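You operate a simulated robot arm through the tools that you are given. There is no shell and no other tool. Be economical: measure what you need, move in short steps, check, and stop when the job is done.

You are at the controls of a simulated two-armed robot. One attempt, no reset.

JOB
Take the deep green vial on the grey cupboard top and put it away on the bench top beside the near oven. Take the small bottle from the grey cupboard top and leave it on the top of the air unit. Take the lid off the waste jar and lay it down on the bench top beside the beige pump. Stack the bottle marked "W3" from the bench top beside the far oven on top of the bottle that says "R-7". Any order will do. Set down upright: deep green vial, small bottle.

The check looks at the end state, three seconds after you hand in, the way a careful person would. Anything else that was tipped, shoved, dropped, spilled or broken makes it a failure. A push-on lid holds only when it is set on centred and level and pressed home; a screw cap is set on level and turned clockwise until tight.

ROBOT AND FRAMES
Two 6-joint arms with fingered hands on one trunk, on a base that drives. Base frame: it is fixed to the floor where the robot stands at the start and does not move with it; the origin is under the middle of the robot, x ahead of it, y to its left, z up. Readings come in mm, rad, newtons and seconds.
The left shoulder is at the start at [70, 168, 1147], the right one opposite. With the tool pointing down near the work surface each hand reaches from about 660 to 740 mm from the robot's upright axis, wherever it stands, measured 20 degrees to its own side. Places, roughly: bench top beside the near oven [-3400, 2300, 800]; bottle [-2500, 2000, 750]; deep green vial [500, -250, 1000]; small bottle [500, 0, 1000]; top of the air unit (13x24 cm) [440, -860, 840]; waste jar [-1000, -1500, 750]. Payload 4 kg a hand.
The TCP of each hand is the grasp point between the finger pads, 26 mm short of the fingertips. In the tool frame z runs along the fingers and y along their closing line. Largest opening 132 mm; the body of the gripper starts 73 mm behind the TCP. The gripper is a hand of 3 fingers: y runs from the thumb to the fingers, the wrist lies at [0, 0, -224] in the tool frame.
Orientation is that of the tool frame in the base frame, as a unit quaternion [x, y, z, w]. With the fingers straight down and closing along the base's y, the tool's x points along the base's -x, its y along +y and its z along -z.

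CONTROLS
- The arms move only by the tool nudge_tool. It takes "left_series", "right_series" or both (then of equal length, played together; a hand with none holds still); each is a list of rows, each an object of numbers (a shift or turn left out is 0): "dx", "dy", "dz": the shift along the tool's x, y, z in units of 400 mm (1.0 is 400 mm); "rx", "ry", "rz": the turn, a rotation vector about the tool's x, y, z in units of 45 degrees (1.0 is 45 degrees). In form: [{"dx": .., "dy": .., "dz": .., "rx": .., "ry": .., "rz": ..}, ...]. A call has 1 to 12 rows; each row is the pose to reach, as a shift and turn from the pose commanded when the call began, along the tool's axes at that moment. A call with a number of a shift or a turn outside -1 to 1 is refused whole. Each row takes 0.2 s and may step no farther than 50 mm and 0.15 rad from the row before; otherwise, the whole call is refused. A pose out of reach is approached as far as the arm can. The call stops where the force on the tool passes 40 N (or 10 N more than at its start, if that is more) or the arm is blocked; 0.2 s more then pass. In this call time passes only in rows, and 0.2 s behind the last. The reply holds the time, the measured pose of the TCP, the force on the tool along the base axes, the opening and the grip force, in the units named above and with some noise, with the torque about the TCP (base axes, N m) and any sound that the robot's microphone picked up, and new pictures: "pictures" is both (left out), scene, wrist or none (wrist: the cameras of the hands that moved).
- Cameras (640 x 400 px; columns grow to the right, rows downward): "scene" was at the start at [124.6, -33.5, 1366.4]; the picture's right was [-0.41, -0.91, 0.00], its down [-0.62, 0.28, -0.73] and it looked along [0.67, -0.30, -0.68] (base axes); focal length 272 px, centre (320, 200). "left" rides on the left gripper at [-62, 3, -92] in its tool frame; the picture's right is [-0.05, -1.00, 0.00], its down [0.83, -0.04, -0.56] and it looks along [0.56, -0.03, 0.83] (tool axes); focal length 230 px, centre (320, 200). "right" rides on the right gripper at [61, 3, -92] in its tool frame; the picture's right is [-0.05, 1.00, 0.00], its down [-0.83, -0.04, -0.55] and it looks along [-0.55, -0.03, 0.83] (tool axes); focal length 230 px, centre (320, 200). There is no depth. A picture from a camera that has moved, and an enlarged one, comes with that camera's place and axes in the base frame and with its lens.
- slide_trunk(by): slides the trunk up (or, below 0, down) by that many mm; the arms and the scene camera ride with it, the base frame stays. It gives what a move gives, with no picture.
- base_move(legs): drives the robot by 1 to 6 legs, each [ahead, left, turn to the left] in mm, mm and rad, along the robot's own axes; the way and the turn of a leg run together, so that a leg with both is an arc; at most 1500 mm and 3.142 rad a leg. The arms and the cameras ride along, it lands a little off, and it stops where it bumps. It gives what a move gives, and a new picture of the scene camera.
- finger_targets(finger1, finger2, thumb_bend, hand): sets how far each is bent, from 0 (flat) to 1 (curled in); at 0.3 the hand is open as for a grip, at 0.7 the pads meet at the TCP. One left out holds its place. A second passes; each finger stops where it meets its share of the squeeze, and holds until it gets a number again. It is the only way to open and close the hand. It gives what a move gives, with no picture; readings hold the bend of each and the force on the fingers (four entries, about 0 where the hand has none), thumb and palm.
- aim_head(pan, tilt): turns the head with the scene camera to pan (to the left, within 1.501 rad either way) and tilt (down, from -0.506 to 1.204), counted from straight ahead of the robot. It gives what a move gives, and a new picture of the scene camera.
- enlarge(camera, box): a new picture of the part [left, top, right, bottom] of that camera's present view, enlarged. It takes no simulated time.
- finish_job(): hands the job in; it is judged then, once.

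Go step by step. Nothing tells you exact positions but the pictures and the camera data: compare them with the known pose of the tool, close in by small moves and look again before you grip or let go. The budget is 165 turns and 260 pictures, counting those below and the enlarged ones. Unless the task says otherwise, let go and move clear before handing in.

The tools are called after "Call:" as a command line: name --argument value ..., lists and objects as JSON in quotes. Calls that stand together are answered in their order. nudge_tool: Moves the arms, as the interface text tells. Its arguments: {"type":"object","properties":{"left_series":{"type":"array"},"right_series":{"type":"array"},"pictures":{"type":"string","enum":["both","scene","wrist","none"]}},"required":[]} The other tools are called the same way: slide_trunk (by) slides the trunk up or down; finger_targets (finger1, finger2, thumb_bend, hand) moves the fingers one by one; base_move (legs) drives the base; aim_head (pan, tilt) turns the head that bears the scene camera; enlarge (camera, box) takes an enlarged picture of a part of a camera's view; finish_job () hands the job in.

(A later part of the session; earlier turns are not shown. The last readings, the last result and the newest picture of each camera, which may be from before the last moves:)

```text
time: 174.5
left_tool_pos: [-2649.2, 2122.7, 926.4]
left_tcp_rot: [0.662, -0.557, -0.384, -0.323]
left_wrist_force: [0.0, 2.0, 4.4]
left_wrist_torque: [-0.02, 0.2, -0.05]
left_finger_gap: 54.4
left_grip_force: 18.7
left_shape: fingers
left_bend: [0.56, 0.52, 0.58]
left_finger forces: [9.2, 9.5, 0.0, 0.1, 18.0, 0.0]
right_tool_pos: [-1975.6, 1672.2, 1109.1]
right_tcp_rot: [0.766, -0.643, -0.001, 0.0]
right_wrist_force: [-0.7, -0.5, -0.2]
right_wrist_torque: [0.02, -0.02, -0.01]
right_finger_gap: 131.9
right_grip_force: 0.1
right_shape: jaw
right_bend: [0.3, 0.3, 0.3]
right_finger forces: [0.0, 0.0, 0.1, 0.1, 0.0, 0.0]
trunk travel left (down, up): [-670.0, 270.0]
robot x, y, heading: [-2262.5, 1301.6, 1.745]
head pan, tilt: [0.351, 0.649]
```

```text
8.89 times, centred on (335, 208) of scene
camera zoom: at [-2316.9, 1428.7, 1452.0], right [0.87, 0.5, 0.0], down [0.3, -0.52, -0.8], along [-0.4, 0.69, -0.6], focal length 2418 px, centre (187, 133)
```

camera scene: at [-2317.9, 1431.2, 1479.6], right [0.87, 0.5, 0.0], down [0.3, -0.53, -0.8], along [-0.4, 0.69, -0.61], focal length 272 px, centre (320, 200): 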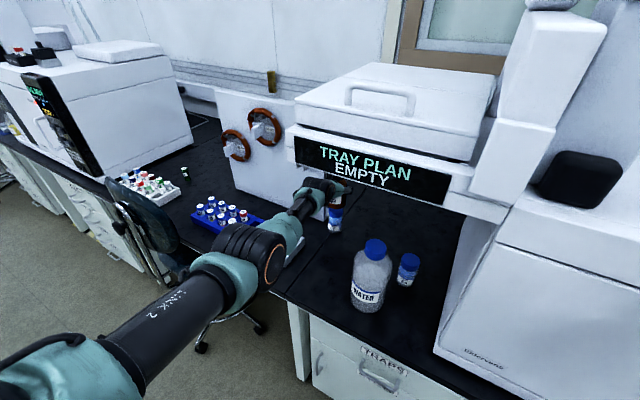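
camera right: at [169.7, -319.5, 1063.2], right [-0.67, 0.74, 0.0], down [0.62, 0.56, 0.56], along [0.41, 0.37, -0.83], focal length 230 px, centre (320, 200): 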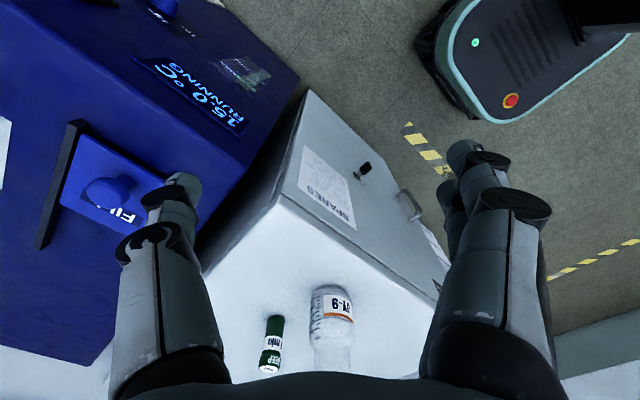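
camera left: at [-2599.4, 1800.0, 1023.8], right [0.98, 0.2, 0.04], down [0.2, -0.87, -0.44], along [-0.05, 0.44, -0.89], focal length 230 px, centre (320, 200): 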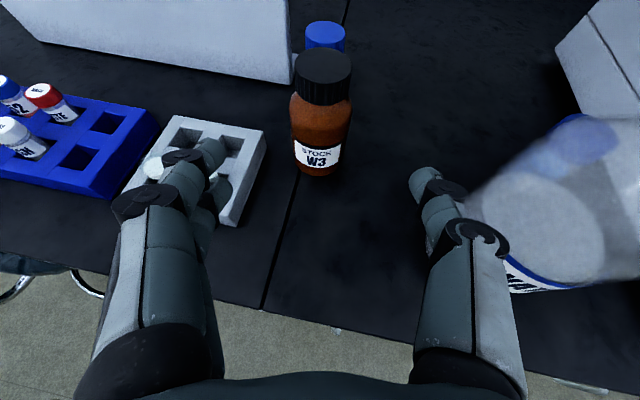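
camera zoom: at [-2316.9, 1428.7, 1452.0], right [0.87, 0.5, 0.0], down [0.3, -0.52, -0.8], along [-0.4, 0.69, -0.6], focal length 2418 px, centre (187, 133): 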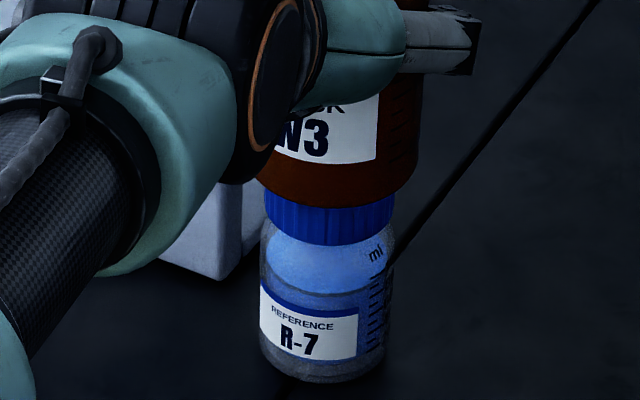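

W3 rests on R-7, off-centre by about 4 mm. I'll relieve the pressing force and open gently.

Call:
slide_trunk --by 2

Call:
finger_targets --hand "left" --finger1 0.52 --finger2 0.5 --thumb_bend 0.53

Call:
finger_targets --hand "left" --finger1 0.46 --finger2 0.46 --thumb_bend 0.42

Call:
enlarge --camera "scene" --box '[300, 165, 380, 230]'

Call:
enlarge --camera "left" --box '[0, 0, 640, 400]'

```text
time: 175.0
left_tool_pos: [-2648.6, 2122.6, 926.0]
left_tcp_rot: [0.662, -0.557, -0.384, -0.322]
left_wrist_force: [0.4, 1.2, 4.4]
left_wrist_torque: [0.02, 0.22, 0.01]
left_finger_gap: 54.6
left_grip_force: 18.2
left_shape: fingers
left_bend: [0.56, 0.52, 0.58]
left_finger forces: [9.1, 9.6, 0.1, 0.0, 18.0, 0.0]
right_tool_pos: [-1975.9, 1672.9, 1111.8]
right_tcp_rot: [0.767, -0.642, -0.001, -0.001]
right_wrist_force: [-0.7, -0.6, 0.0]
right_wrist_torque: [0.01, 0.04, 0.03]
right_finger_gap: 131.9
right_grip_force: 0.0
right_shape: jaw
right_bend: [0.3, 0.3, 0.3]
right_finger forces: [0.0, 0.0, 0.0, 0.0, 0.1, 0.0]
trunk travel left (down, up): [-672.0, 268.0]
robot x, y, heading: [-2263.8, 1303.4, 1.74]
head pan, tilt: [0.351, 0.649]
```

```text
time: 176.0
left_tool_pos: [-2648.2, 2123.4, 924.9]
left_tcp_rot: [0.663, -0.558, -0.382, -0.322]
left_wrist_force: [0.6, 0.2, -0.2]
left_wrist_torque: [-0.01, 0.06, 0.02]
left_finger_gap: 60.3
left_grip_force: 0.2
left_shape: fingers
left_bend: [0.52, 0.5, 0.53]
left_finger forces: [0.0, 0.3, 0.0, 0.0, 0.7, 0.0]
right_tool_pos: [-1975.5, 1673.3, 1110.9]
right_tcp_rot: [0.766, -0.642, -0.001, -0.001]
right_wrist_force: [0.2, 0.6, 0.7]
right_wrist_torque: [0.0, -0.02, 0.0]
right_finger_gap: 131.8
right_grip_force: 0.2
right_shape: jaw
right_bend: [0.3, 0.3, 0.3]
right_finger forces: [0.0, 0.0, 0.0, 0.1, 0.1, 0.0]
trunk travel left (down, up): [-672.0, 268.0]
robot x, y, heading: [-2262.3, 1302.3, 1.738]
head pan, tilt: [0.351, 0.649]
```

```text
time: 177.0
left_tool_pos: [-2648.3, 2122.9, 926.3]
left_tcp_rot: [0.662, -0.558, -0.382, -0.322]
left_wrist_force: [1.7, -1.0, -0.6]
left_wrist_torque: [-0.03, -0.03, 0.01]
left_finger_gap: 84.2
left_grip_force: 0.9
left_shape: fingers
left_bend: [0.48, 0.46, 0.42]
left_finger forces: [2.5, 0.1, 0.0, 0.0, 0.1, 0.1]
right_tool_pos: [-1975.1, 1672.1, 1111.5]
right_tcp_rot: [0.765, -0.643, -0.001, 0.0]
right_wrist_force: [-0.3, -0.9, -0.1]
right_wrist_torque: [-0.01, 0.0, -0.04]
right_finger_gap: 131.9
right_grip_force: 0.1
right_shape: jaw
right_bend: [0.3, 0.3, 0.3]
right_finger forces: [0.0, 0.0, 0.0, 0.0, 0.1, 0.0]
trunk travel left (down, up): [-672.0, 268.0]
robot x, y, heading: [-2268.6, 1301.6, 1.739]
head pan, tilt: [0.351, 0.649]
```

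```text
6.15 times, centred on (340, 198) of scene
camera zoom: at [-2316.8, 1429.5, 1453.8], right [0.87, 0.5, 0.0], down [0.3, -0.52, -0.8], along [-0.4, 0.69, -0.6], focal length 1674 px, centre (197, 215)
```

zoom: 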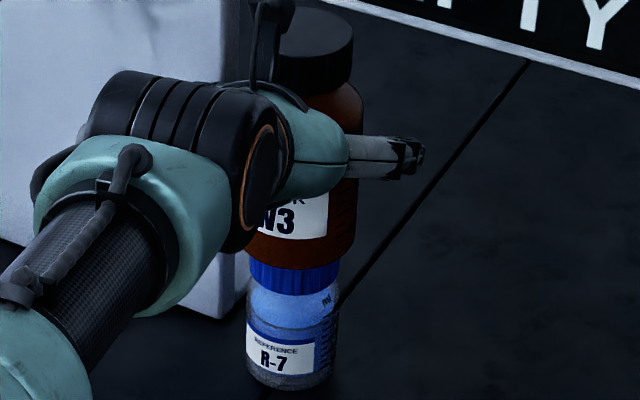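

```text
1.00 times, centred on (320, 200) of left (not enlarged: the box is as wide or as high as the picture)
camera zoom: at [-2642.7, 2074.1, 1025.4], right [0.98, 0.2, 0.04], down [0.2, -0.88, -0.44], along [-0.05, 0.44, -0.9], focal length 230 px, centre (320, 200)
```

zoom: 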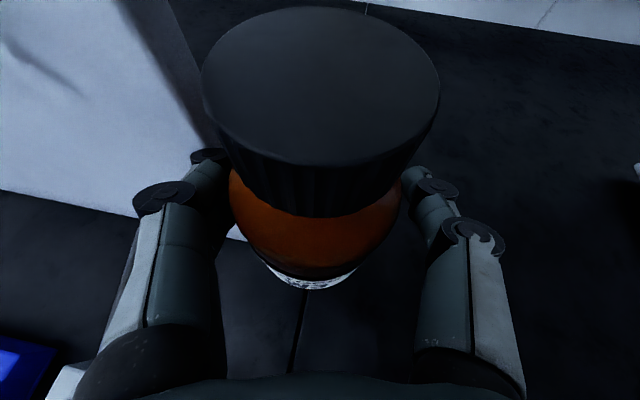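

Finger 1 seems to touch the panel edge lightly. I'll ease it in a little, then back straight out.

Call:
finger_targets --hand "left" --finger1 0.5 --finger2 0.47 --thumb_bend 0.42

Call:
base_move --legs '[[-30, 0, 0]]'

Call:
enlarge --camera "left" --box '[0, 0, 640, 400]'

```text
time: 178.0
left_tool_pos: [-2648.7, 2123.7, 926.6]
left_tcp_rot: [0.663, -0.558, -0.383, -0.322]
left_wrist_force: [-1.5, -0.4, -0.7]
left_wrist_torque: [-0.02, -0.02, 0.07]
left_finger_gap: 81.5
left_grip_force: 0.0
left_shape: fingers
left_bend: [0.5, 0.47, 0.42]
left_finger forces: [0.0, 0.0, 0.1, 0.0, 0.1, 0.1]
right_tool_pos: [-1976.2, 1673.5, 1111.9]
right_tcp_rot: [0.766, -0.643, -0.001, -0.002]
right_wrist_force: [0.4, 0.5, -0.1]
right_wrist_torque: [-0.01, 0.0, 0.01]
right_finger_gap: 131.8
right_grip_force: 0.1
right_shape: jaw
right_bend: [0.3, 0.3, 0.3]
right_finger forces: [0.0, 0.0, 0.0, 0.1, 0.0, 0.0]
trunk travel left (down, up): [-672.0, 268.0]
robot x, y, heading: [-2263.4, 1302.6, 1.743]
head pan, tilt: [0.351, 0.649]
```

```text
time: 178.8
left_tool_pos: [-2644.9, 2096.9, 921.9]
left_tcp_rot: [0.663, -0.558, -0.381, -0.321]
left_wrist_force: [-0.1, 0.5, -0.4]
left_wrist_torque: [-0.01, -0.01, 0.01]
left_finger_gap: 82.0
left_grip_force: 0.2
left_shape: fingers
left_bend: [0.5, 0.47, 0.42]
left_finger forces: [0.2, 0.0, 0.0, 0.0, 0.1, 0.0]
right_tool_pos: [-1972.2, 1649.1, 1109.6]
right_tcp_rot: [0.766, -0.643, 0.001, 0.0]
right_wrist_force: [0.0, -0.4, -0.2]
right_wrist_torque: [-0.03, 0.0, -0.02]
right_finger_gap: 132.0
right_grip_force: 0.1
right_shape: jaw
right_bend: [0.3, 0.3, 0.3]
right_finger forces: [0.0, 0.0, 0.0, 0.0, 0.1, 0.0]
trunk travel left (down, up): [-672.0, 268.0]
robot x, y, heading: [-2257.4, 1274.6, 1.747]
head pan, tilt: [0.351, 0.649]
camera scene: at [-2313.4, 1406.0, 1453.2], right [0.87, 0.5, 0.0], down [0.3, -0.53, -0.79], along [-0.4, 0.69, -0.61], focal length 272 px, centre (320, 200)
```

scene: 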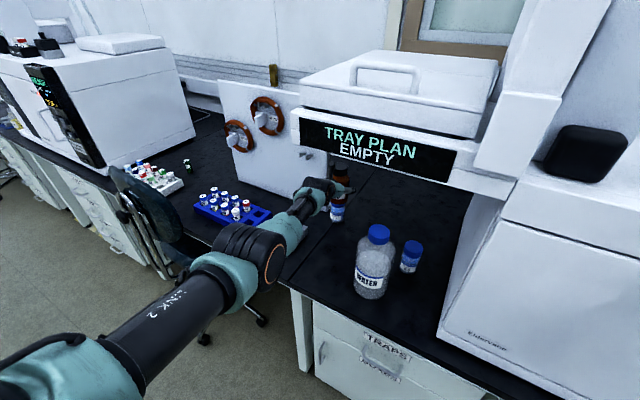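

```text
1.00 times, centred on (320, 200) of left (not enlarged: the box is as wide or as high as the picture)
camera zoom: at [-2639.1, 2048.9, 1021.8], right [0.98, 0.2, 0.04], down [0.2, -0.88, -0.44], along [-0.05, 0.44, -0.9], focal length 230 px, centre (320, 200)
```

zoom: 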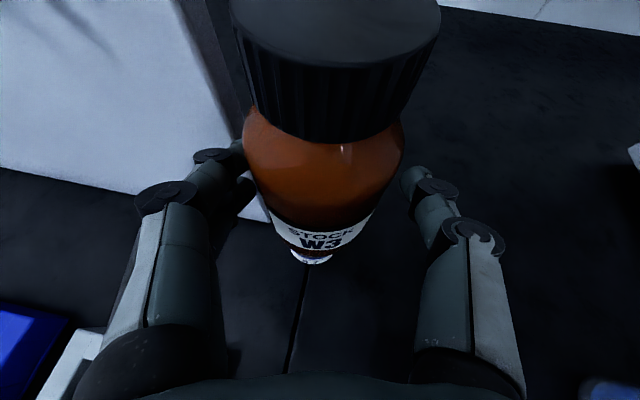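

W3 stays put. I'll continue backing out, with a slight left shift for clearance.

Call:
base_move --legs '[[-20, 5, 0], [-200, 0, 0]]'

Call:
enlarge --camera "scene" --box '[290, 120, 410, 220]'

Call:
enlarge --camera "left" --box '[0, 0, 640, 400]'

```text
time: 180.8
left_tool_pos: [-2613.7, 1875.0, 924.0]
left_tcp_rot: [0.665, -0.555, -0.384, -0.32]
left_wrist_force: [0.8, -0.6, 0.4]
left_wrist_torque: [0.02, 0.01, 0.0]
left_finger_gap: 81.6
left_grip_force: 0.1
left_shape: fingers
left_bend: [0.5, 0.47, 0.42]
left_finger forces: [0.0, 0.0, 0.0, 0.0, 0.1, 0.0]
right_tool_pos: [-1938.7, 1425.7, 1112.0]
right_tcp_rot: [0.766, -0.643, 0.0, 0.001]
right_wrist_force: [0.4, -0.8, -0.4]
right_wrist_torque: [0.02, 0.03, 0.01]
right_finger_gap: 131.9
right_grip_force: 0.0
right_shape: jaw
right_bend: [0.3, 0.3, 0.3]
right_finger forces: [0.0, 0.0, 0.0, 0.1, 0.1, 0.0]
trunk travel left (down, up): [-672.0, 268.0]
robot x, y, heading: [-2223.4, 1055.4, 1.747]
head pan, tilt: [0.351, 0.649]
camera scene: at [-2279.5, 1182.4, 1453.7], right [0.86, 0.5, 0.0], down [0.3, -0.52, -0.8], along [-0.4, 0.69, -0.61], focal length 272 px, centre (320, 200)
```

scene: 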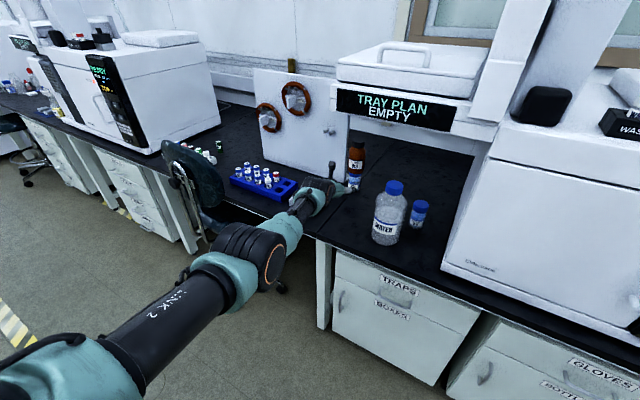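

```text
4.00 times, centred on (350, 170) of scene
camera zoom: at [-2279.5, 1182.4, 1453.7], right [0.86, 0.5, 0.0], down [0.3, -0.52, -0.8], along [-0.4, 0.69, -0.61], focal length 1088 px, centre (200, 320)
```

zoom: 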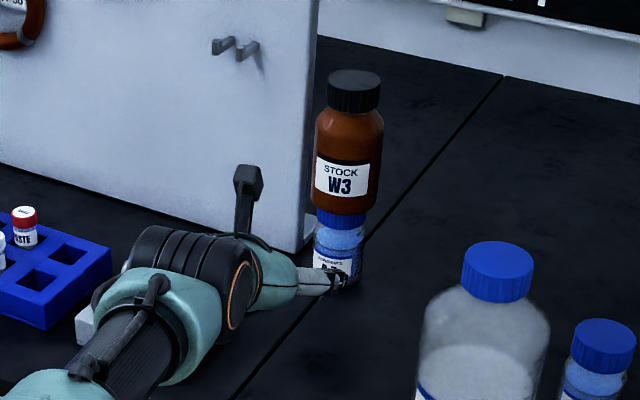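

```text
1.00 times, centred on (320, 200) of left (not enlarged: the box is as wide or as high as the picture)
camera zoom: at [-2607.6, 1825.5, 1024.5], right [0.98, 0.2, 0.04], down [0.2, -0.87, -0.44], along [-0.05, 0.44, -0.9], focal length 230 px, centre (320, 200)
```

zoom: 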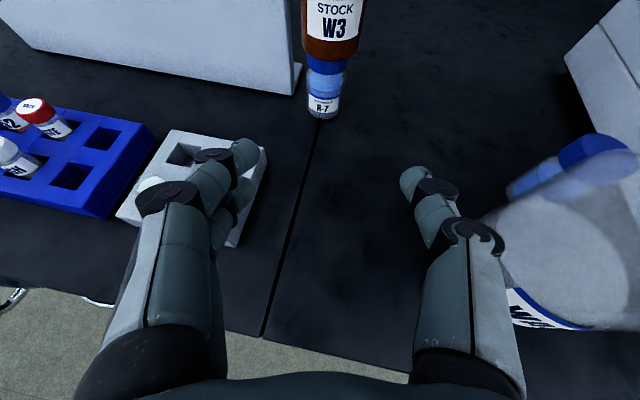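

W3 is stacked on R-7. Now for the waste jar: I'll back into the aisle and pitch the tool back to pointing down.

Call:
base_move --legs '[[-600, 0, 0]]'

Call:
nudge_tool --left_series '[{"ry": 0.1333, "dx": 0.0585, "dz": -0.0031}, {"ry": 0.2667, "dx": 0.1164, "dz": -0.0122}, {"ry": 0.4, "dx": 0.173, "dz": -0.0274}, {"ry": 0.5333, "dx": 0.2278, "dz": -0.0484}, {"ry": 0.6667, "dx": 0.28, "dz": -0.075}]' --pictures "none"

Call:
nudge_tool --left_series '[{"ry": 0.1333, "dx": 0.0585, "dz": -0.0031}, {"ry": 0.2667, "dx": 0.1164, "dz": -0.0122}, {"ry": 0.4, "dx": 0.173, "dz": -0.0274}, {"ry": 0.5333, "dx": 0.2278, "dz": -0.0484}, {"ry": 0.6667, "dx": 0.28, "dz": -0.075}]' --pictures "none"

Call:
base_move --legs '[[0, 0, -1.65], [0, 0, -1.65]]'

```text
time: 184.2
left_tool_pos: [-2508.6, 1282.6, 924.5]
left_tcp_rot: [0.663, -0.557, -0.383, -0.322]
left_wrist_force: [-0.3, -0.7, 0.3]
left_wrist_torque: [-0.01, 0.0, 0.0]
left_finger_gap: 81.4
left_grip_force: 0.0
left_shape: fingers
left_bend: [0.5, 0.47, 0.42]
left_finger forces: [0.0, 0.1, 0.0, 0.0, 0.0, 0.0]
right_tool_pos: [-1832.5, 834.6, 1111.1]
right_tcp_rot: [0.767, -0.641, 0.0, -0.001]
right_wrist_force: [-0.3, -0.1, -0.1]
right_wrist_torque: [0.0, -0.03, 0.03]
right_finger_gap: 132.0
right_grip_force: 0.1
right_shape: jaw
right_bend: [0.3, 0.3, 0.3]
right_finger forces: [0.0, 0.1, 0.0, 0.0, 0.1, 0.0]
trunk travel left (down, up): [-672.0, 268.0]
robot x, y, heading: [-2118.8, 466.2, 1.75]
head pan, tilt: [0.351, 0.649]
camera scene: at [-2174.0, 589.7, 1453.8], right [0.86, 0.5, 0.0], down [0.3, -0.52, -0.8], along [-0.4, 0.69, -0.6], focal length 272 px, centre (320, 200)
```

scene: 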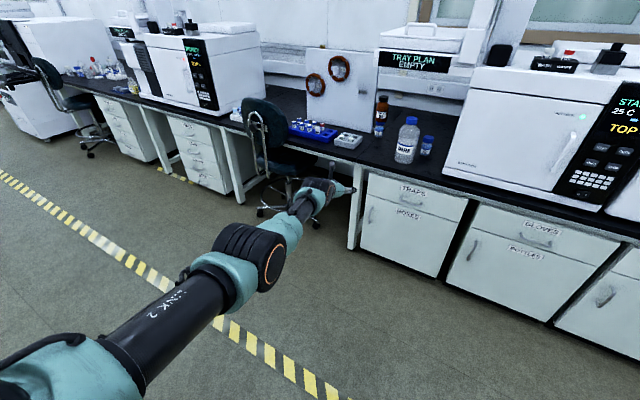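

```text
time: 185.4
left_tool_pos: [-2492.9, 1201.4, 842.0]
left_tcp_rot: [0.741, -0.621, -0.198, -0.165]
left_wrist_force: [0.0, -0.2, -0.2]
left_wrist_torque: [-0.02, -0.02, 0.01]
left_finger_gap: 81.6
left_grip_force: 0.1
left_shape: fingers
left_bend: [0.5, 0.47, 0.42]
left_finger forces: [0.0, 0.0, 0.0, 0.0, 0.1, 0.0]
right_tool_pos: [-1833.0, 833.8, 1112.2]
right_tcp_rot: [0.766, -0.642, 0.0, -0.001]
right_wrist_force: [0.2, 0.3, -0.7]
right_wrist_torque: [0.02, 0.04, -0.02]
right_finger_gap: 131.9
right_grip_force: 0.1
right_shape: jaw
right_bend: [0.3, 0.3, 0.3]
right_finger forces: [0.1, 0.0, 0.0, 0.0, 0.0, 0.0]
trunk travel left (down, up): [-672.0, 268.0]
robot x, y, heading: [-2116.9, 463.5, 1.749]
head pan, tilt: [0.351, 0.649]
```

```text
time: 186.6
left_tool_pos: [-2474.1, 1090.5, 815.1]
left_tcp_rot: [0.767, -0.642, 0.001, 0.001]
left_wrist_force: [0.0, 0.4, 0.6]
left_wrist_torque: [0.02, 0.01, -0.02]
left_finger_gap: 81.6
left_grip_force: 0.1
left_shape: fingers
left_bend: [0.5, 0.47, 0.42]
left_finger forces: [0.0, 0.1, 0.0, 0.0, 0.0, 0.0]
right_tool_pos: [-1833.2, 834.0, 1111.9]
right_tcp_rot: [0.767, -0.642, -0.001, 0.0]
right_wrist_force: [-0.3, 0.0, 0.9]
right_wrist_torque: [0.0, 0.02, -0.02]
right_finger_gap: 131.7
right_grip_force: 0.1
right_shape: jaw
right_bend: [0.3, 0.3, 0.3]
right_finger forces: [0.1, 0.0, 0.0, 0.0, 0.0, 0.0]
trunk travel left (down, up): [-672.0, 268.0]
robot x, y, heading: [-2119.9, 464.5, 1.746]
head pan, tilt: [0.351, 0.649]
```

```text
time: 195.0
left_tool_pos: [-1867.7, -211.0, 814.8]
left_tcp_rot: [0.699, 0.715, 0.001, -0.001]
left_wrist_force: [-0.5, 0.0, -0.2]
left_wrist_torque: [0.01, -0.03, 0.0]
left_finger_gap: 81.4
left_grip_force: 0.0
left_shape: fingers
left_bend: [0.5, 0.47, 0.42]
left_finger forces: [0.1, 0.0, 0.0, 0.0, 0.0, 0.0]
right_tool_pos: [-2461.9, 141.9, 1111.9]
right_tcp_rot: [0.699, 0.715, 0.0, 0.001]
right_wrist_force: [-0.7, 0.0, -1.2]
right_wrist_torque: [-0.01, 0.01, 0.02]
right_finger_gap: 131.9
right_grip_force: 0.0
right_shape: jaw
right_bend: [0.3, 0.3, 0.3]
right_finger forces: [0.0, 0.0, 0.1, 0.0, 0.0, 0.0]
trunk travel left (down, up): [-672.0, 268.0]
robot x, y, heading: [-2120.6, 465.6, -1.547]
head pan, tilt: [0.351, 0.649]
camera scene: at [-2088.9, 333.7, 1453.8], right [-0.93, -0.36, 0.0], down [-0.22, 0.56, -0.8], along [0.29, -0.74, -0.6], focal length 272 px, centre (320, 200)
```

scene: 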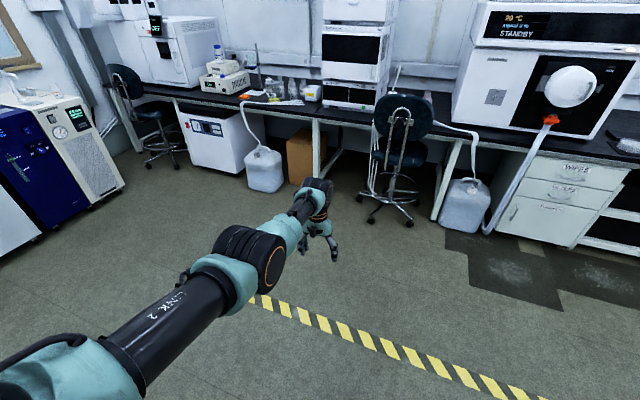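

I'll raise the trunk and drive to the aisle in front of the jar.

Call:
slide_trunk --by 260

Call:
base_move --legs '[[500, 1170, 0], [300, 0, 0]]'

Call:
aim_head --pan 0.0 --tilt 0.6

Call:
enlarge --camera "scene" --box '[180, 60, 460, 235]'

```text
time: 197.7
left_tool_pos: [-1867.8, -210.0, 1074.6]
left_tcp_rot: [0.699, 0.715, 0.0, -0.001]
left_wrist_force: [0.4, 0.2, 1.2]
left_wrist_torque: [0.01, -0.01, -0.03]
left_finger_gap: 81.4
left_grip_force: 0.1
left_shape: fingers
left_bend: [0.5, 0.47, 0.42]
left_finger forces: [0.1, 0.0, 0.0, 0.0, 0.0, 0.0]
right_tool_pos: [-2461.1, 141.5, 1372.9]
right_tcp_rot: [0.699, 0.715, -0.001, 0.0]
right_wrist_force: [0.8, -0.7, 0.2]
right_wrist_torque: [-0.04, 0.0, -0.01]
right_finger_gap: 131.8
right_grip_force: 0.1
right_shape: jaw
right_bend: [0.3, 0.3, 0.3]
right_finger forces: [0.0, 0.0, 0.0, 0.0, 0.0, 0.0]
trunk travel left (down, up): [-932.0, 8.0]
robot x, y, heading: [-2122.0, 463.9, -1.547]
head pan, tilt: [0.351, 0.649]
```

```text
time: 205.7
left_tool_pos: [-684.8, -988.7, 1075.7]
left_tcp_rot: [0.699, 0.715, -0.001, 0.001]
left_wrist_force: [-0.6, 0.0, -0.6]
left_wrist_torque: [-0.03, -0.01, -0.03]
left_finger_gap: 81.4
left_grip_force: 0.1
left_shape: fingers
left_bend: [0.5, 0.47, 0.42]
left_finger forces: [0.0, 0.0, 0.0, 0.1, 0.0, 0.0]
right_tool_pos: [-1279.5, -634.9, 1372.3]
right_tcp_rot: [0.699, 0.715, 0.0, 0.001]
right_wrist_force: [-0.4, -0.1, 0.4]
right_wrist_torque: [-0.04, 0.02, 0.01]
right_finger_gap: 131.9
right_grip_force: 0.1
right_shape: jaw
right_bend: [0.3, 0.3, 0.3]
right_finger forces: [0.0, 0.1, 0.0, 0.1, 0.0, 0.0]
trunk travel left (down, up): [-932.0, 8.0]
robot x, y, heading: [-937.8, -318.9, -1.546]
head pan, tilt: [0.351, 0.649]
camera scene: at [-906.5, -443.1, 1714.2], right [-0.93, -0.36, 0.0], down [-0.22, 0.56, -0.8], along [0.29, -0.74, -0.6], focal length 272 px, centre (320, 200)
```

scene: 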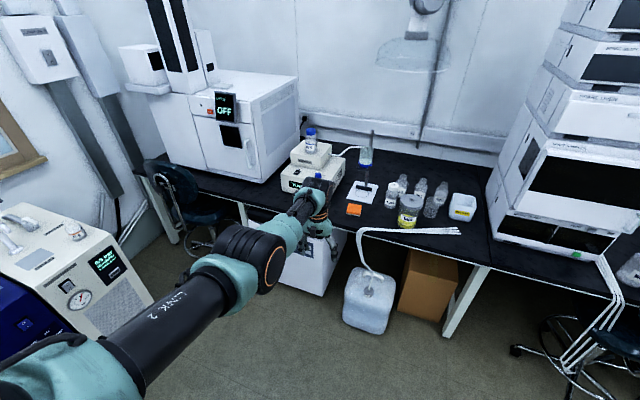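

```text
time: 206.6
left_tool_pos: [-685.6, -990.8, 1073.3]
left_tcp_rot: [0.7, 0.714, 0.0, 0.0]
left_wrist_force: [-0.3, 0.3, -0.8]
left_wrist_torque: [-0.01, -0.04, 0.03]
left_finger_gap: 81.5
left_grip_force: 0.1
left_shape: fingers
left_bend: [0.5, 0.47, 0.42]
left_finger forces: [0.1, 0.1, 0.1, 0.1, 0.1, 0.0]
right_tool_pos: [-1279.9, -640.1, 1371.9]
right_tcp_rot: [0.699, 0.715, -0.001, 0.001]
right_wrist_force: [-0.6, -0.5, 0.1]
right_wrist_torque: [0.03, 0.01, 0.0]
right_finger_gap: 131.8
right_grip_force: 0.1
right_shape: jaw
right_bend: [0.3, 0.3, 0.3]
right_finger forces: [0.1, 0.0, 0.0, 0.1, 0.1, 0.1]
trunk travel left (down, up): [-932.0, 8.0]
robot x, y, heading: [-938.2, -315.8, -1.551]
head pan, tilt: [0.0, 0.6]
camera scene: at [-936.2, -455.3, 1718.0], right [-1.0, -0.02, 0.0], down [-0.01, 0.57, -0.82], along [0.02, -0.82, -0.57], focal length 272 px, centre (320, 200)
```

scene: 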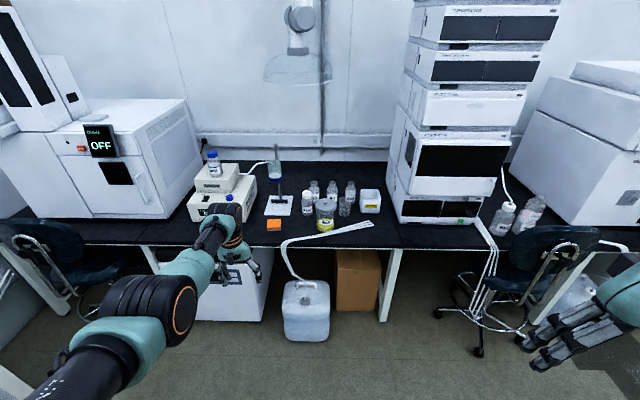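

```text
2.29 times, centred on (320, 148) of scene
camera zoom: at [-936.2, -455.3, 1718.0], right [-1.0, -0.02, 0.0], down [-0.01, 0.57, -0.82], along [0.02, -0.82, -0.57], focal length 622 px, centre (320, 320)
```

zoom: 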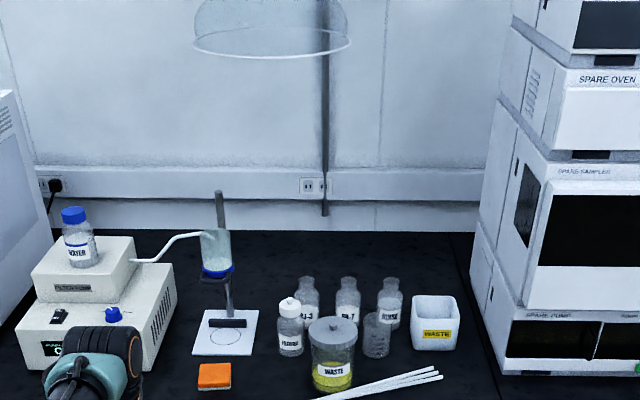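

The WASTE jar has a grey lid, and the beige pump is the "FILTER PUMP" at the left. I'll zoom in on the jar.

Call:
enlarge --camera "scene" --box '[290, 170, 370, 245]'

Call:
enlarge --camera "scene" --box '[170, 140, 310, 240]'

```text
5.33 times, centred on (330, 208) of scene
camera zoom: at [-936.2, -455.3, 1718.0], right [-1.0, -0.02, 0.0], down [-0.01, 0.57, -0.82], along [0.02, -0.82, -0.57], focal length 1451 px, centre (267, 160)
```

zoom: 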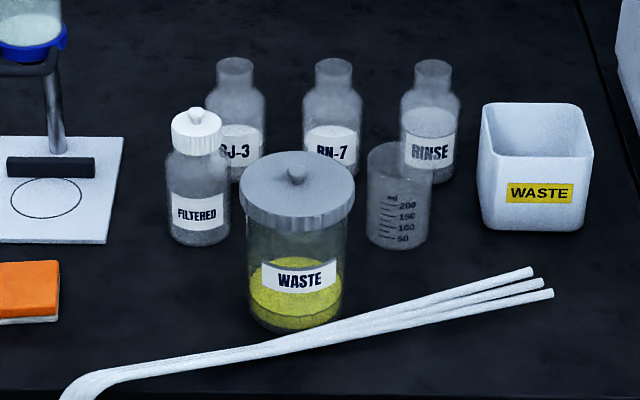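

```text
4.00 times, centred on (240, 190) of scene
camera zoom: at [-936.2, -455.3, 1718.0], right [-1.0, -0.02, 0.0], down [-0.01, 0.57, -0.82], along [0.02, -0.82, -0.57], focal length 1088 px, centre (640, 240)
```

zoom: 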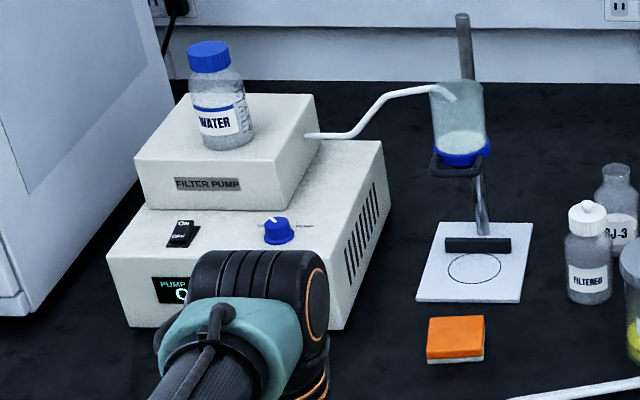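

The jar is at about (-942,-1609) with its lid top near z 896 and 113 mm across, with a small knob. I'll move right then forward so the left hand is over the lid.

Call:
base_move --legs '[[0, -265, 0], [400, 0, 0]]'

Call:
enlarge --camera "scene" --box '[160, 120, 400, 300]'

```text
time: 210.6
left_tool_pos: [-941.9, -1397.7, 1075.7]
left_tcp_rot: [0.7, 0.714, 0.0, 0.0]
left_wrist_force: [-0.4, 1.2, 0.4]
left_wrist_torque: [-0.05, -0.02, 0.0]
left_finger_gap: 81.7
left_grip_force: 0.1
left_shape: fingers
left_bend: [0.5, 0.47, 0.42]
left_finger forces: [0.1, 0.0, 0.1, 0.0, 0.0, 0.0]
right_tool_pos: [-1535.8, -1044.5, 1373.3]
right_tcp_rot: [0.7, 0.714, -0.001, 0.002]
right_wrist_force: [0.1, -0.2, -0.2]
right_wrist_torque: [-0.04, 0.03, 0.0]
right_finger_gap: 132.1
right_grip_force: 0.0
right_shape: jaw
right_bend: [0.3, 0.3, 0.3]
right_finger forces: [0.1, 0.1, 0.0, 0.0, 0.0, 0.0]
trunk travel left (down, up): [-932.0, 8.0]
robot x, y, heading: [-1193.1, -727.8, -1.547]
head pan, tilt: [0.0, 0.6]
camera scene: at [-1192.2, -859.9, 1718.4], right [-1.0, -0.02, 0.0], down [-0.01, 0.56, -0.83], along [0.02, -0.83, -0.56], focal length 272 px, centre (320, 200)
```

scene: 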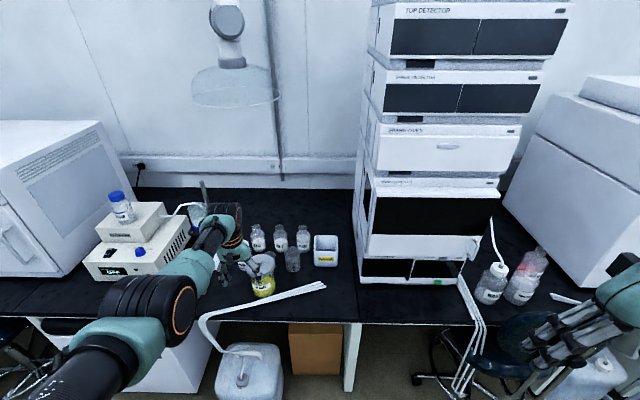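

```text
2.22 times, centred on (280, 210) of scene
camera zoom: at [-1192.2, -859.9, 1718.4], right [-1.0, -0.02, 0.0], down [-0.01, 0.56, -0.83], along [0.02, -0.83, -0.56], focal length 604 px, centre (409, 178)
```

zoom: 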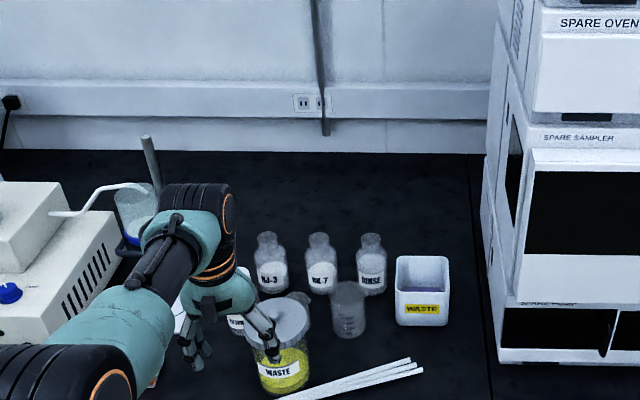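

I'll open the hand fully and advance over the jar.

Call:
finger_targets --hand "left" --finger1 0.3 --finger2 0.3 --thumb_bend 0.3

Call:
base_move --legs '[[211, -5, 0]]'

Call:
enlarge --camera "left" --box '[0, 0, 640, 400]'

```text
time: 211.6
left_tool_pos: [-941.4, -1399.8, 1074.5]
left_tcp_rot: [0.7, 0.714, 0.001, 0.0]
left_wrist_force: [-0.2, -0.7, -0.1]
left_wrist_torque: [0.03, -0.02, 0.01]
left_finger_gap: 133.8
left_grip_force: 0.2
left_shape: fingers
left_bend: [0.3, 0.3, 0.3]
left_finger forces: [0.0, 0.0, 0.0, 0.0, 0.0, 0.1]
right_tool_pos: [-1535.3, -1047.4, 1371.4]
right_tcp_rot: [0.7, 0.714, 0.0, 0.001]
right_wrist_force: [0.6, 0.4, 1.0]
right_wrist_torque: [0.03, -0.01, 0.03]
right_finger_gap: 131.7
right_grip_force: 0.1
right_shape: jaw
right_bend: [0.3, 0.3, 0.3]
right_finger forces: [0.0, 0.0, 0.0, 0.0, 0.0, 0.1]
trunk travel left (down, up): [-932.0, 8.0]
robot x, y, heading: [-1193.4, -725.7, -1.551]
head pan, tilt: [0.0, 0.6]
```

```text
time: 213.2
left_tool_pos: [-942.2, -1607.6, 1077.0]
left_tcp_rot: [0.699, 0.715, -0.001, 0.001]
left_wrist_force: [0.6, 1.4, 0.0]
left_wrist_torque: [-0.06, 0.01, 0.03]
left_finger_gap: 133.8
left_grip_force: 0.1
left_shape: fingers
left_bend: [0.3, 0.3, 0.3]
left_finger forces: [0.0, 0.1, 0.0, 0.0, 0.0, 0.0]
right_tool_pos: [-1536.6, -1255.1, 1373.8]
right_tcp_rot: [0.7, 0.714, -0.003, 0.002]
right_wrist_force: [0.5, -0.5, 0.0]
right_wrist_torque: [-0.04, 0.02, -0.07]
right_finger_gap: 131.8
right_grip_force: 0.1
right_shape: jaw
right_bend: [0.3, 0.3, 0.3]
right_finger forces: [0.0, 0.1, 0.0, 0.0, 0.0, 0.0]
trunk travel left (down, up): [-932.0, 8.0]
robot x, y, heading: [-1195.5, -936.8, -1.55]
head pan, tilt: [0.0, 0.6]
camera scene: at [-1192.8, -1069.9, 1718.7], right [-1.0, -0.02, 0.0], down [-0.01, 0.56, -0.83], along [0.02, -0.83, -0.56], focal length 272 px, centre (320, 200)
```

scene: 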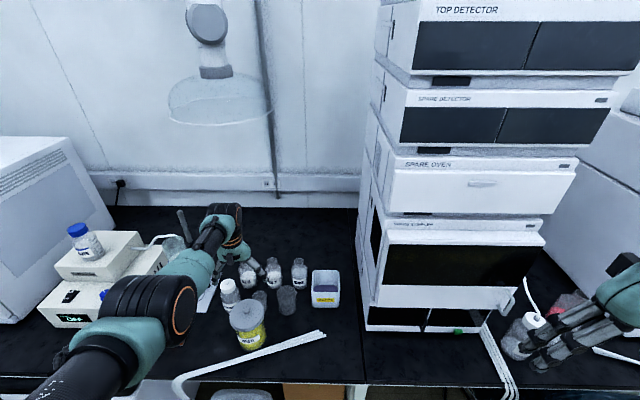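

```text
1.00 times, centred on (320, 200) of left (not enlarged: the box is as wide or as high as the picture)
camera zoom: at [-938.0, -1669.7, 1169.8], right [-1.0, -0.07, 0.0], down [-0.06, 0.83, 0.55], along [-0.04, 0.55, -0.83], focal length 230 px, centre (320, 200)
```

zoom: 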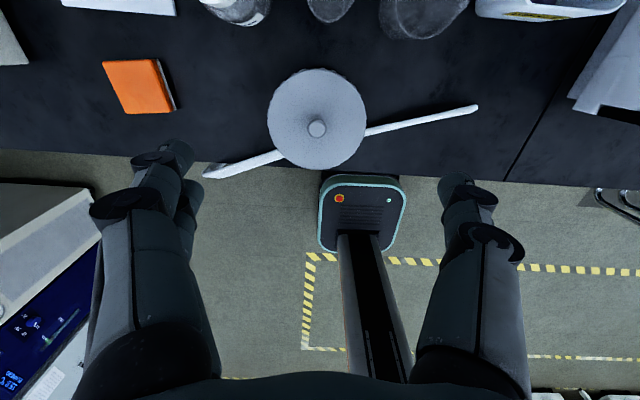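

The lid is centred near (-940,-1601). I'll lower closer and re-measure.

Call:
slide_trunk --by -105

Call:
enlarge --camera "left" --box '[0, 0, 640, 400]'

Call:
enlarge --camera "scene" --box '[190, 220, 310, 310]'

```text
time: 214.6
left_tool_pos: [-942.9, -1612.5, 969.6]
left_tcp_rot: [0.7, 0.714, 0.0, 0.0]
left_wrist_force: [0.1, 1.0, 0.0]
left_wrist_torque: [0.01, -0.01, 0.01]
left_finger_gap: 133.8
left_grip_force: 0.0
left_shape: fingers
left_bend: [0.3, 0.3, 0.3]
left_finger forces: [0.0, 0.0, 0.0, 0.0, 0.0, 0.0]
right_tool_pos: [-1536.4, -1259.6, 1267.2]
right_tcp_rot: [0.699, 0.715, -0.001, 0.001]
right_wrist_force: [0.2, -0.6, -0.2]
right_wrist_torque: [0.0, 0.03, 0.02]
right_finger_gap: 131.8
right_grip_force: 0.0
right_shape: jaw
right_bend: [0.3, 0.3, 0.3]
right_finger forces: [0.0, 0.1, 0.0, 0.0, 0.1, 0.1]
trunk travel left (down, up): [-827.0, 113.0]
robot x, y, heading: [-1192.6, -937.9, -1.549]
head pan, tilt: [0.0, 0.6]
```

```text
1.00 times, centred on (320, 200) of left (not enlarged: the box is as wide or as high as the picture)
camera zoom: at [-938.0, -1673.9, 1061.9], right [-1.0, -0.07, 0.0], down [-0.06, 0.83, 0.55], along [-0.04, 0.55, -0.83], focal length 230 px, centre (320, 200)
```

zoom: 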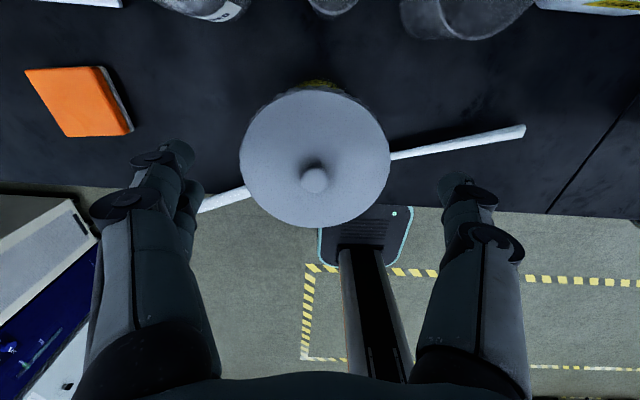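

```text
4.44 times, centred on (250, 265) of scene
camera zoom: at [-1192.8, -1076.3, 1613.2], right [-1.0, -0.02, 0.0], down [-0.01, 0.56, -0.83], along [0.02, -0.82, -0.57], focal length 1209 px, centre (631, -89)
```

zoom: 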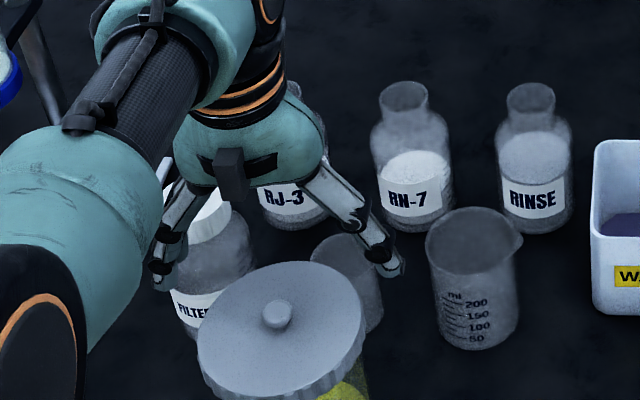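

I'll look closely at the lid's rim to judge its type.

Call:
enlarge --camera "scene" --box '[225, 275, 280, 325]'

Call:
enlarge --camera "left" --box '[220, 60, 420, 240]'

```text
8.00 times, centred on (252, 300) of scene
camera zoom: at [-1192.8, -1076.3, 1613.2], right [-1.0, -0.02, 0.0], down [-0.01, 0.56, -0.83], along [0.02, -0.82, -0.57], focal length 2176 px, centre (860, -600)
```

zoom: 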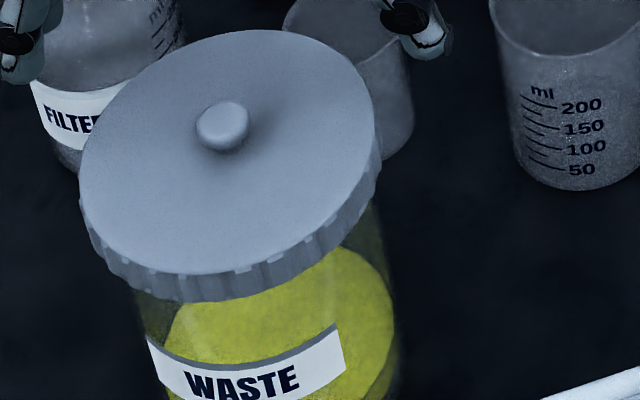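

```text
2.22 times, centred on (320, 150) of left
camera zoom: at [-938.0, -1673.9, 1061.9], right [-1.0, -0.07, 0.0], down [-0.06, 0.83, 0.55], along [-0.04, 0.55, -0.83], focal length 511 px, centre (320, 311)
```

zoom: 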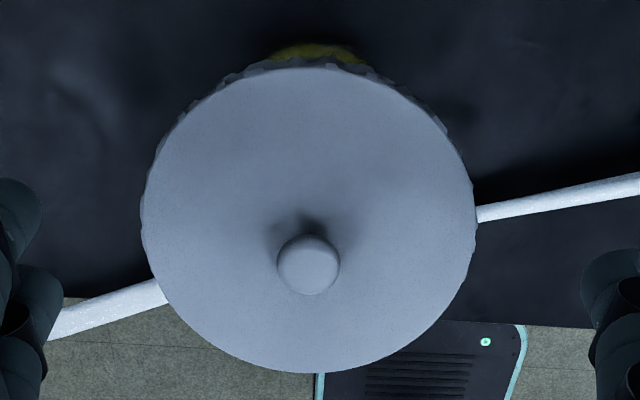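

The rim is ribbed and the central knob is about 25 mm tall, with its top at z 921. I'll try gripping the knob: align the TCP to (-938.5,-1600), lower, then close.

Call:
base_move --legs '[[-12, 5, 0]]'

Call:
finger_targets --hand "left" --finger1 0.55 --finger2 0.55 --thumb_bend 0.55

Call:
slide_trunk --by -18

Call:
enlarge --camera "left" --box '[160, 60, 480, 320]'

```text
time: 215.3
left_tool_pos: [-939.0, -1604.2, 967.4]
left_tcp_rot: [0.699, 0.715, 0.002, -0.001]
left_wrist_force: [0.2, -0.4, -0.5]
left_wrist_torque: [0.05, -0.02, 0.02]
left_finger_gap: 133.9
left_grip_force: 0.1
left_shape: fingers
left_bend: [0.3, 0.3, 0.3]
left_finger forces: [0.0, 0.1, 0.0, 0.0, 0.1, 0.1]
right_tool_pos: [-1533.9, -1251.6, 1265.6]
right_tcp_rot: [0.699, 0.715, 0.001, 0.0]
right_wrist_force: [-0.6, 0.0, -0.5]
right_wrist_torque: [0.06, -0.01, 0.02]
right_finger_gap: 131.8
right_grip_force: 0.0
right_shape: jaw
right_bend: [0.3, 0.3, 0.3]
right_finger forces: [0.0, 0.0, 0.0, 0.0, 0.1, 0.0]
trunk travel left (down, up): [-827.0, 113.0]
robot x, y, heading: [-1192.1, -926.8, -1.549]
head pan, tilt: [0.0, 0.6]
camera scene: at [-1189.9, -1069.0, 1612.6], right [-1.0, -0.02, 0.0], down [-0.01, 0.57, -0.82], along [0.02, -0.82, -0.57], focal length 272 px, centre (320, 200)
```

scene: 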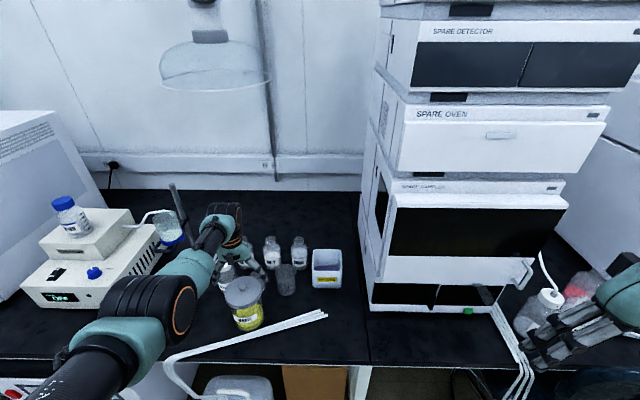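

```text
time: 216.3
left_tool_pos: [-937.8, -1600.9, 969.8]
left_tcp_rot: [0.7, 0.714, -0.001, 0.0]
left_wrist_force: [-0.2, -1.2, 0.5]
left_wrist_torque: [-0.02, -0.04, -0.03]
left_finger_gap: 51.6
left_grip_force: 0.1
left_shape: fingers
left_bend: [0.55, 0.55, 0.55]
left_finger forces: [0.0, 0.1, 0.1, 0.1, 0.0, 0.1]
right_tool_pos: [-1531.6, -1247.4, 1266.6]
right_tcp_rot: [0.7, 0.714, -0.001, 0.0]
right_wrist_force: [-0.3, 0.5, 0.0]
right_wrist_torque: [0.03, 0.01, -0.03]
right_finger_gap: 131.8
right_grip_force: 0.0
right_shape: jaw
right_bend: [0.3, 0.3, 0.3]
right_finger forces: [0.0, 0.0, 0.1, 0.0, 0.0, 0.1]
trunk travel left (down, up): [-827.0, 113.0]
robot x, y, heading: [-1189.9, -926.2, -1.548]
head pan, tilt: [0.0, 0.6]
```

```text
time: 217.0
left_tool_pos: [-938.0, -1601.2, 950.9]
left_tcp_rot: [0.699, 0.715, 0.0, 0.0]
left_wrist_force: [0.5, -0.6, -0.1]
left_wrist_torque: [-0.02, 0.03, 0.01]
left_finger_gap: 51.8
left_grip_force: 0.1
left_shape: fingers
left_bend: [0.55, 0.55, 0.55]
left_finger forces: [0.1, 0.0, 0.0, 0.1, 0.1, 0.1]
right_tool_pos: [-1531.5, -1248.2, 1249.5]
right_tcp_rot: [0.699, 0.715, 0.0, 0.0]
right_wrist_force: [-0.8, 0.4, 0.1]
right_wrist_torque: [0.04, 0.02, 0.02]
right_finger_gap: 132.1
right_grip_force: 0.1
right_shape: jaw
right_bend: [0.3, 0.3, 0.3]
right_finger forces: [0.0, 0.1, 0.0, 0.0, 0.0, 0.0]
trunk travel left (down, up): [-809.0, 131.0]
robot x, y, heading: [-1188.7, -929.5, -1.553]
head pan, tilt: [0.0, 0.6]
```

```text
1.54 times, centred on (320, 190) of left
camera zoom: at [-933.3, -1661.9, 1043.6], right [-1.0, -0.07, 0.0], down [-0.06, 0.83, 0.55], along [-0.04, 0.55, -0.83], focal length 354 px, centre (320, 215)
```

zoom: 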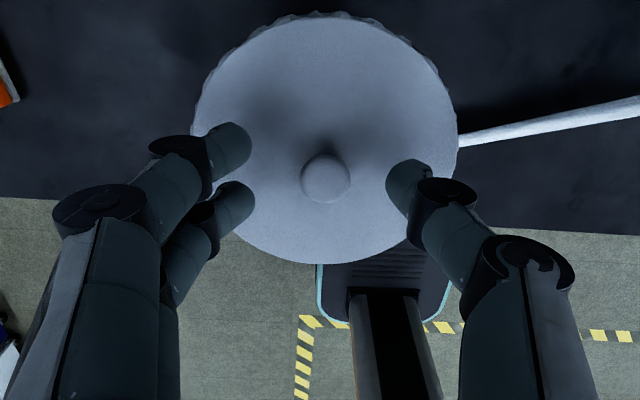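

It's well aligned. I'll lower another 23 mm and close on the knob.

Call:
slide_trunk --by -20

Call:
slide_trunk --by -4

Call:
enlarge --camera "left" --box '[160, 60, 480, 320]'

```text
time: 217.7
left_tool_pos: [-940.3, -1601.4, 940.7]
left_tcp_rot: [0.7, 0.714, -0.005, 0.007]
left_wrist_force: [0.6, 2.6, 40.3]
left_wrist_torque: [0.22, 0.08, -0.03]
left_finger_gap: 51.6
left_grip_force: 19.5
left_shape: fingers
left_bend: [0.55, 0.57, 0.56]
left_finger forces: [6.3, 12.1, 0.0, 0.0, 20.9, 0.0]
right_tool_pos: [-1533.1, -1242.3, 1230.1]
right_tcp_rot: [0.7, 0.715, -0.001, 0.003]
right_wrist_force: [0.5, 0.4, 0.1]
right_wrist_torque: [0.01, -0.01, -0.01]
right_finger_gap: 131.8
right_grip_force: 0.1
right_shape: jaw
right_bend: [0.3, 0.3, 0.3]
right_finger forces: [0.1, 0.0, 0.1, 0.0, 0.0, 0.1]
trunk travel left (down, up): [-789.0, 151.0]
robot x, y, heading: [-1185.0, -926.4, -1.549]
head pan, tilt: [0.0, 0.6]
```

```text
time: 218.2
left_tool_pos: [-939.0, -1600.8, 940.4]
left_tcp_rot: [0.7, 0.714, -0.007, 0.009]
left_wrist_force: [1.7, 2.0, 47.3]
left_wrist_torque: [0.37, 0.04, -0.05]
left_finger_gap: 51.5
left_grip_force: 23.9
left_shape: fingers
left_bend: [0.55, 0.57, 0.57]
left_finger forces: [6.9, 16.2, 0.0, 0.0, 25.0, 0.0]
right_tool_pos: [-1532.3, -1239.9, 1227.0]
right_tcp_rot: [0.699, 0.715, -0.002, 0.005]
right_wrist_force: [0.2, -0.1, 0.2]
right_wrist_torque: [-0.04, 0.0, -0.01]
right_finger_gap: 132.0
right_grip_force: 0.1
right_shape: jaw
right_bend: [0.3, 0.3, 0.3]
right_finger forces: [0.0, 0.0, 0.0, 0.1, 0.0, 0.1]
trunk travel left (down, up): [-785.0, 155.0]
robot x, y, heading: [-1187.8, -931.8, -1.549]
head pan, tilt: [0.0, 0.6]
```

```text
1.54 times, centred on (320, 190) of left
camera zoom: at [-934.9, -1659.7, 1034.5], right [-1.0, -0.07, 0.0], down [-0.06, 0.84, 0.54], along [-0.04, 0.54, -0.84], focal length 354 px, centre (320, 215)
```

zoom: 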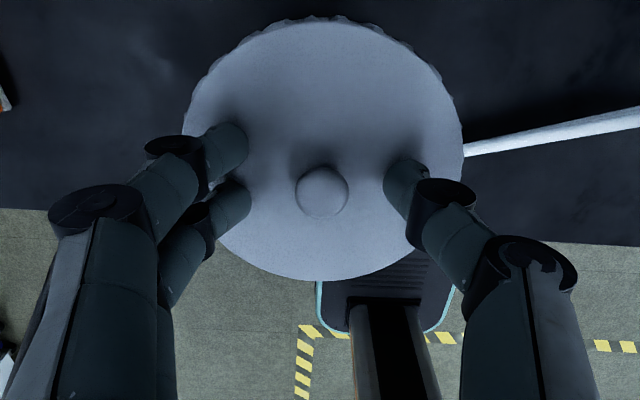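

The fingertips are touching the lid top, so it is higher than I thought (about z 915). I'll raise to unload.

Call:
slide_trunk --by 14

Call:
slide_trunk --by 3

Call:
enlarge --camera "scene" --box '[190, 220, 310, 340]'

```text
time: 218.8
left_tool_pos: [-938.2, -1599.4, 941.7]
left_tcp_rot: [0.7, 0.714, -0.001, 0.0]
left_wrist_force: [-0.3, -4.4, 10.3]
left_wrist_torque: [-0.21, -0.05, 0.02]
left_finger_gap: 51.4
left_grip_force: 5.1
left_shape: fingers
left_bend: [0.55, 0.55, 0.55]
left_finger forces: [3.9, 1.7, 0.0, 0.0, 5.1, 0.0]
right_tool_pos: [-1532.2, -1246.3, 1238.3]
right_tcp_rot: [0.7, 0.714, -0.001, 0.002]
right_wrist_force: [-0.7, 0.3, -0.5]
right_wrist_torque: [-0.01, 0.01, 0.02]
right_finger_gap: 131.8
right_grip_force: 0.0
right_shape: jaw
right_bend: [0.3, 0.3, 0.3]
right_finger forces: [0.0, 0.0, 0.0, 0.0, 0.1, 0.0]
trunk travel left (down, up): [-799.0, 141.0]
robot x, y, heading: [-1192.3, -927.8, -1.553]
head pan, tilt: [0.0, 0.6]
```

```text
time: 219.3
left_tool_pos: [-937.6, -1598.4, 942.2]
left_tcp_rot: [0.7, 0.714, 0.002, -0.001]
left_wrist_force: [-0.2, 0.1, 1.1]
left_wrist_torque: [0.01, -0.05, 0.02]
left_finger_gap: 50.9
left_grip_force: 0.0
left_shape: fingers
left_bend: [0.55, 0.55, 0.55]
left_finger forces: [0.0, 0.1, 0.0, 0.0, 0.0, 0.0]
right_tool_pos: [-1530.9, -1247.3, 1242.1]
right_tcp_rot: [0.7, 0.715, -0.001, 0.0]
right_wrist_force: [-0.5, 0.4, -0.1]
right_wrist_torque: [0.01, 0.0, 0.02]
right_finger_gap: 131.9
right_grip_force: 0.0
right_shape: jaw
right_bend: [0.3, 0.3, 0.3]
right_finger forces: [0.0, 0.0, 0.1, 0.1, 0.0, 0.1]
trunk travel left (down, up): [-802.0, 138.0]
robot x, y, heading: [-1190.7, -927.6, -1.549]
head pan, tilt: [0.0, 0.6]
```

```text
3.33 times, centred on (250, 280) of scene
camera zoom: at [-1188.0, -1063.9, 1587.9], right [-1.0, -0.02, 0.0], down [-0.01, 0.56, -0.83], along [0.02, -0.82, -0.56], focal length 907 px, centre (553, -67)
```

zoom: 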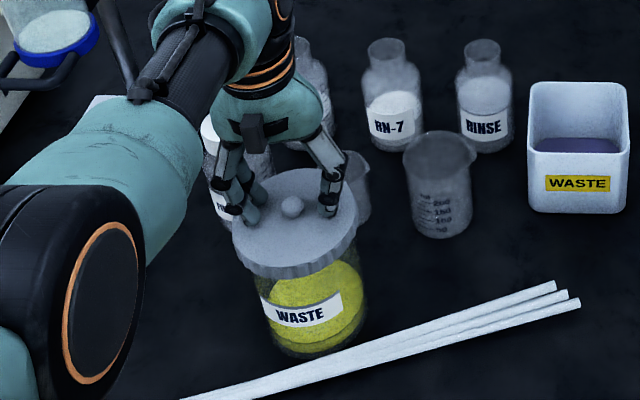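

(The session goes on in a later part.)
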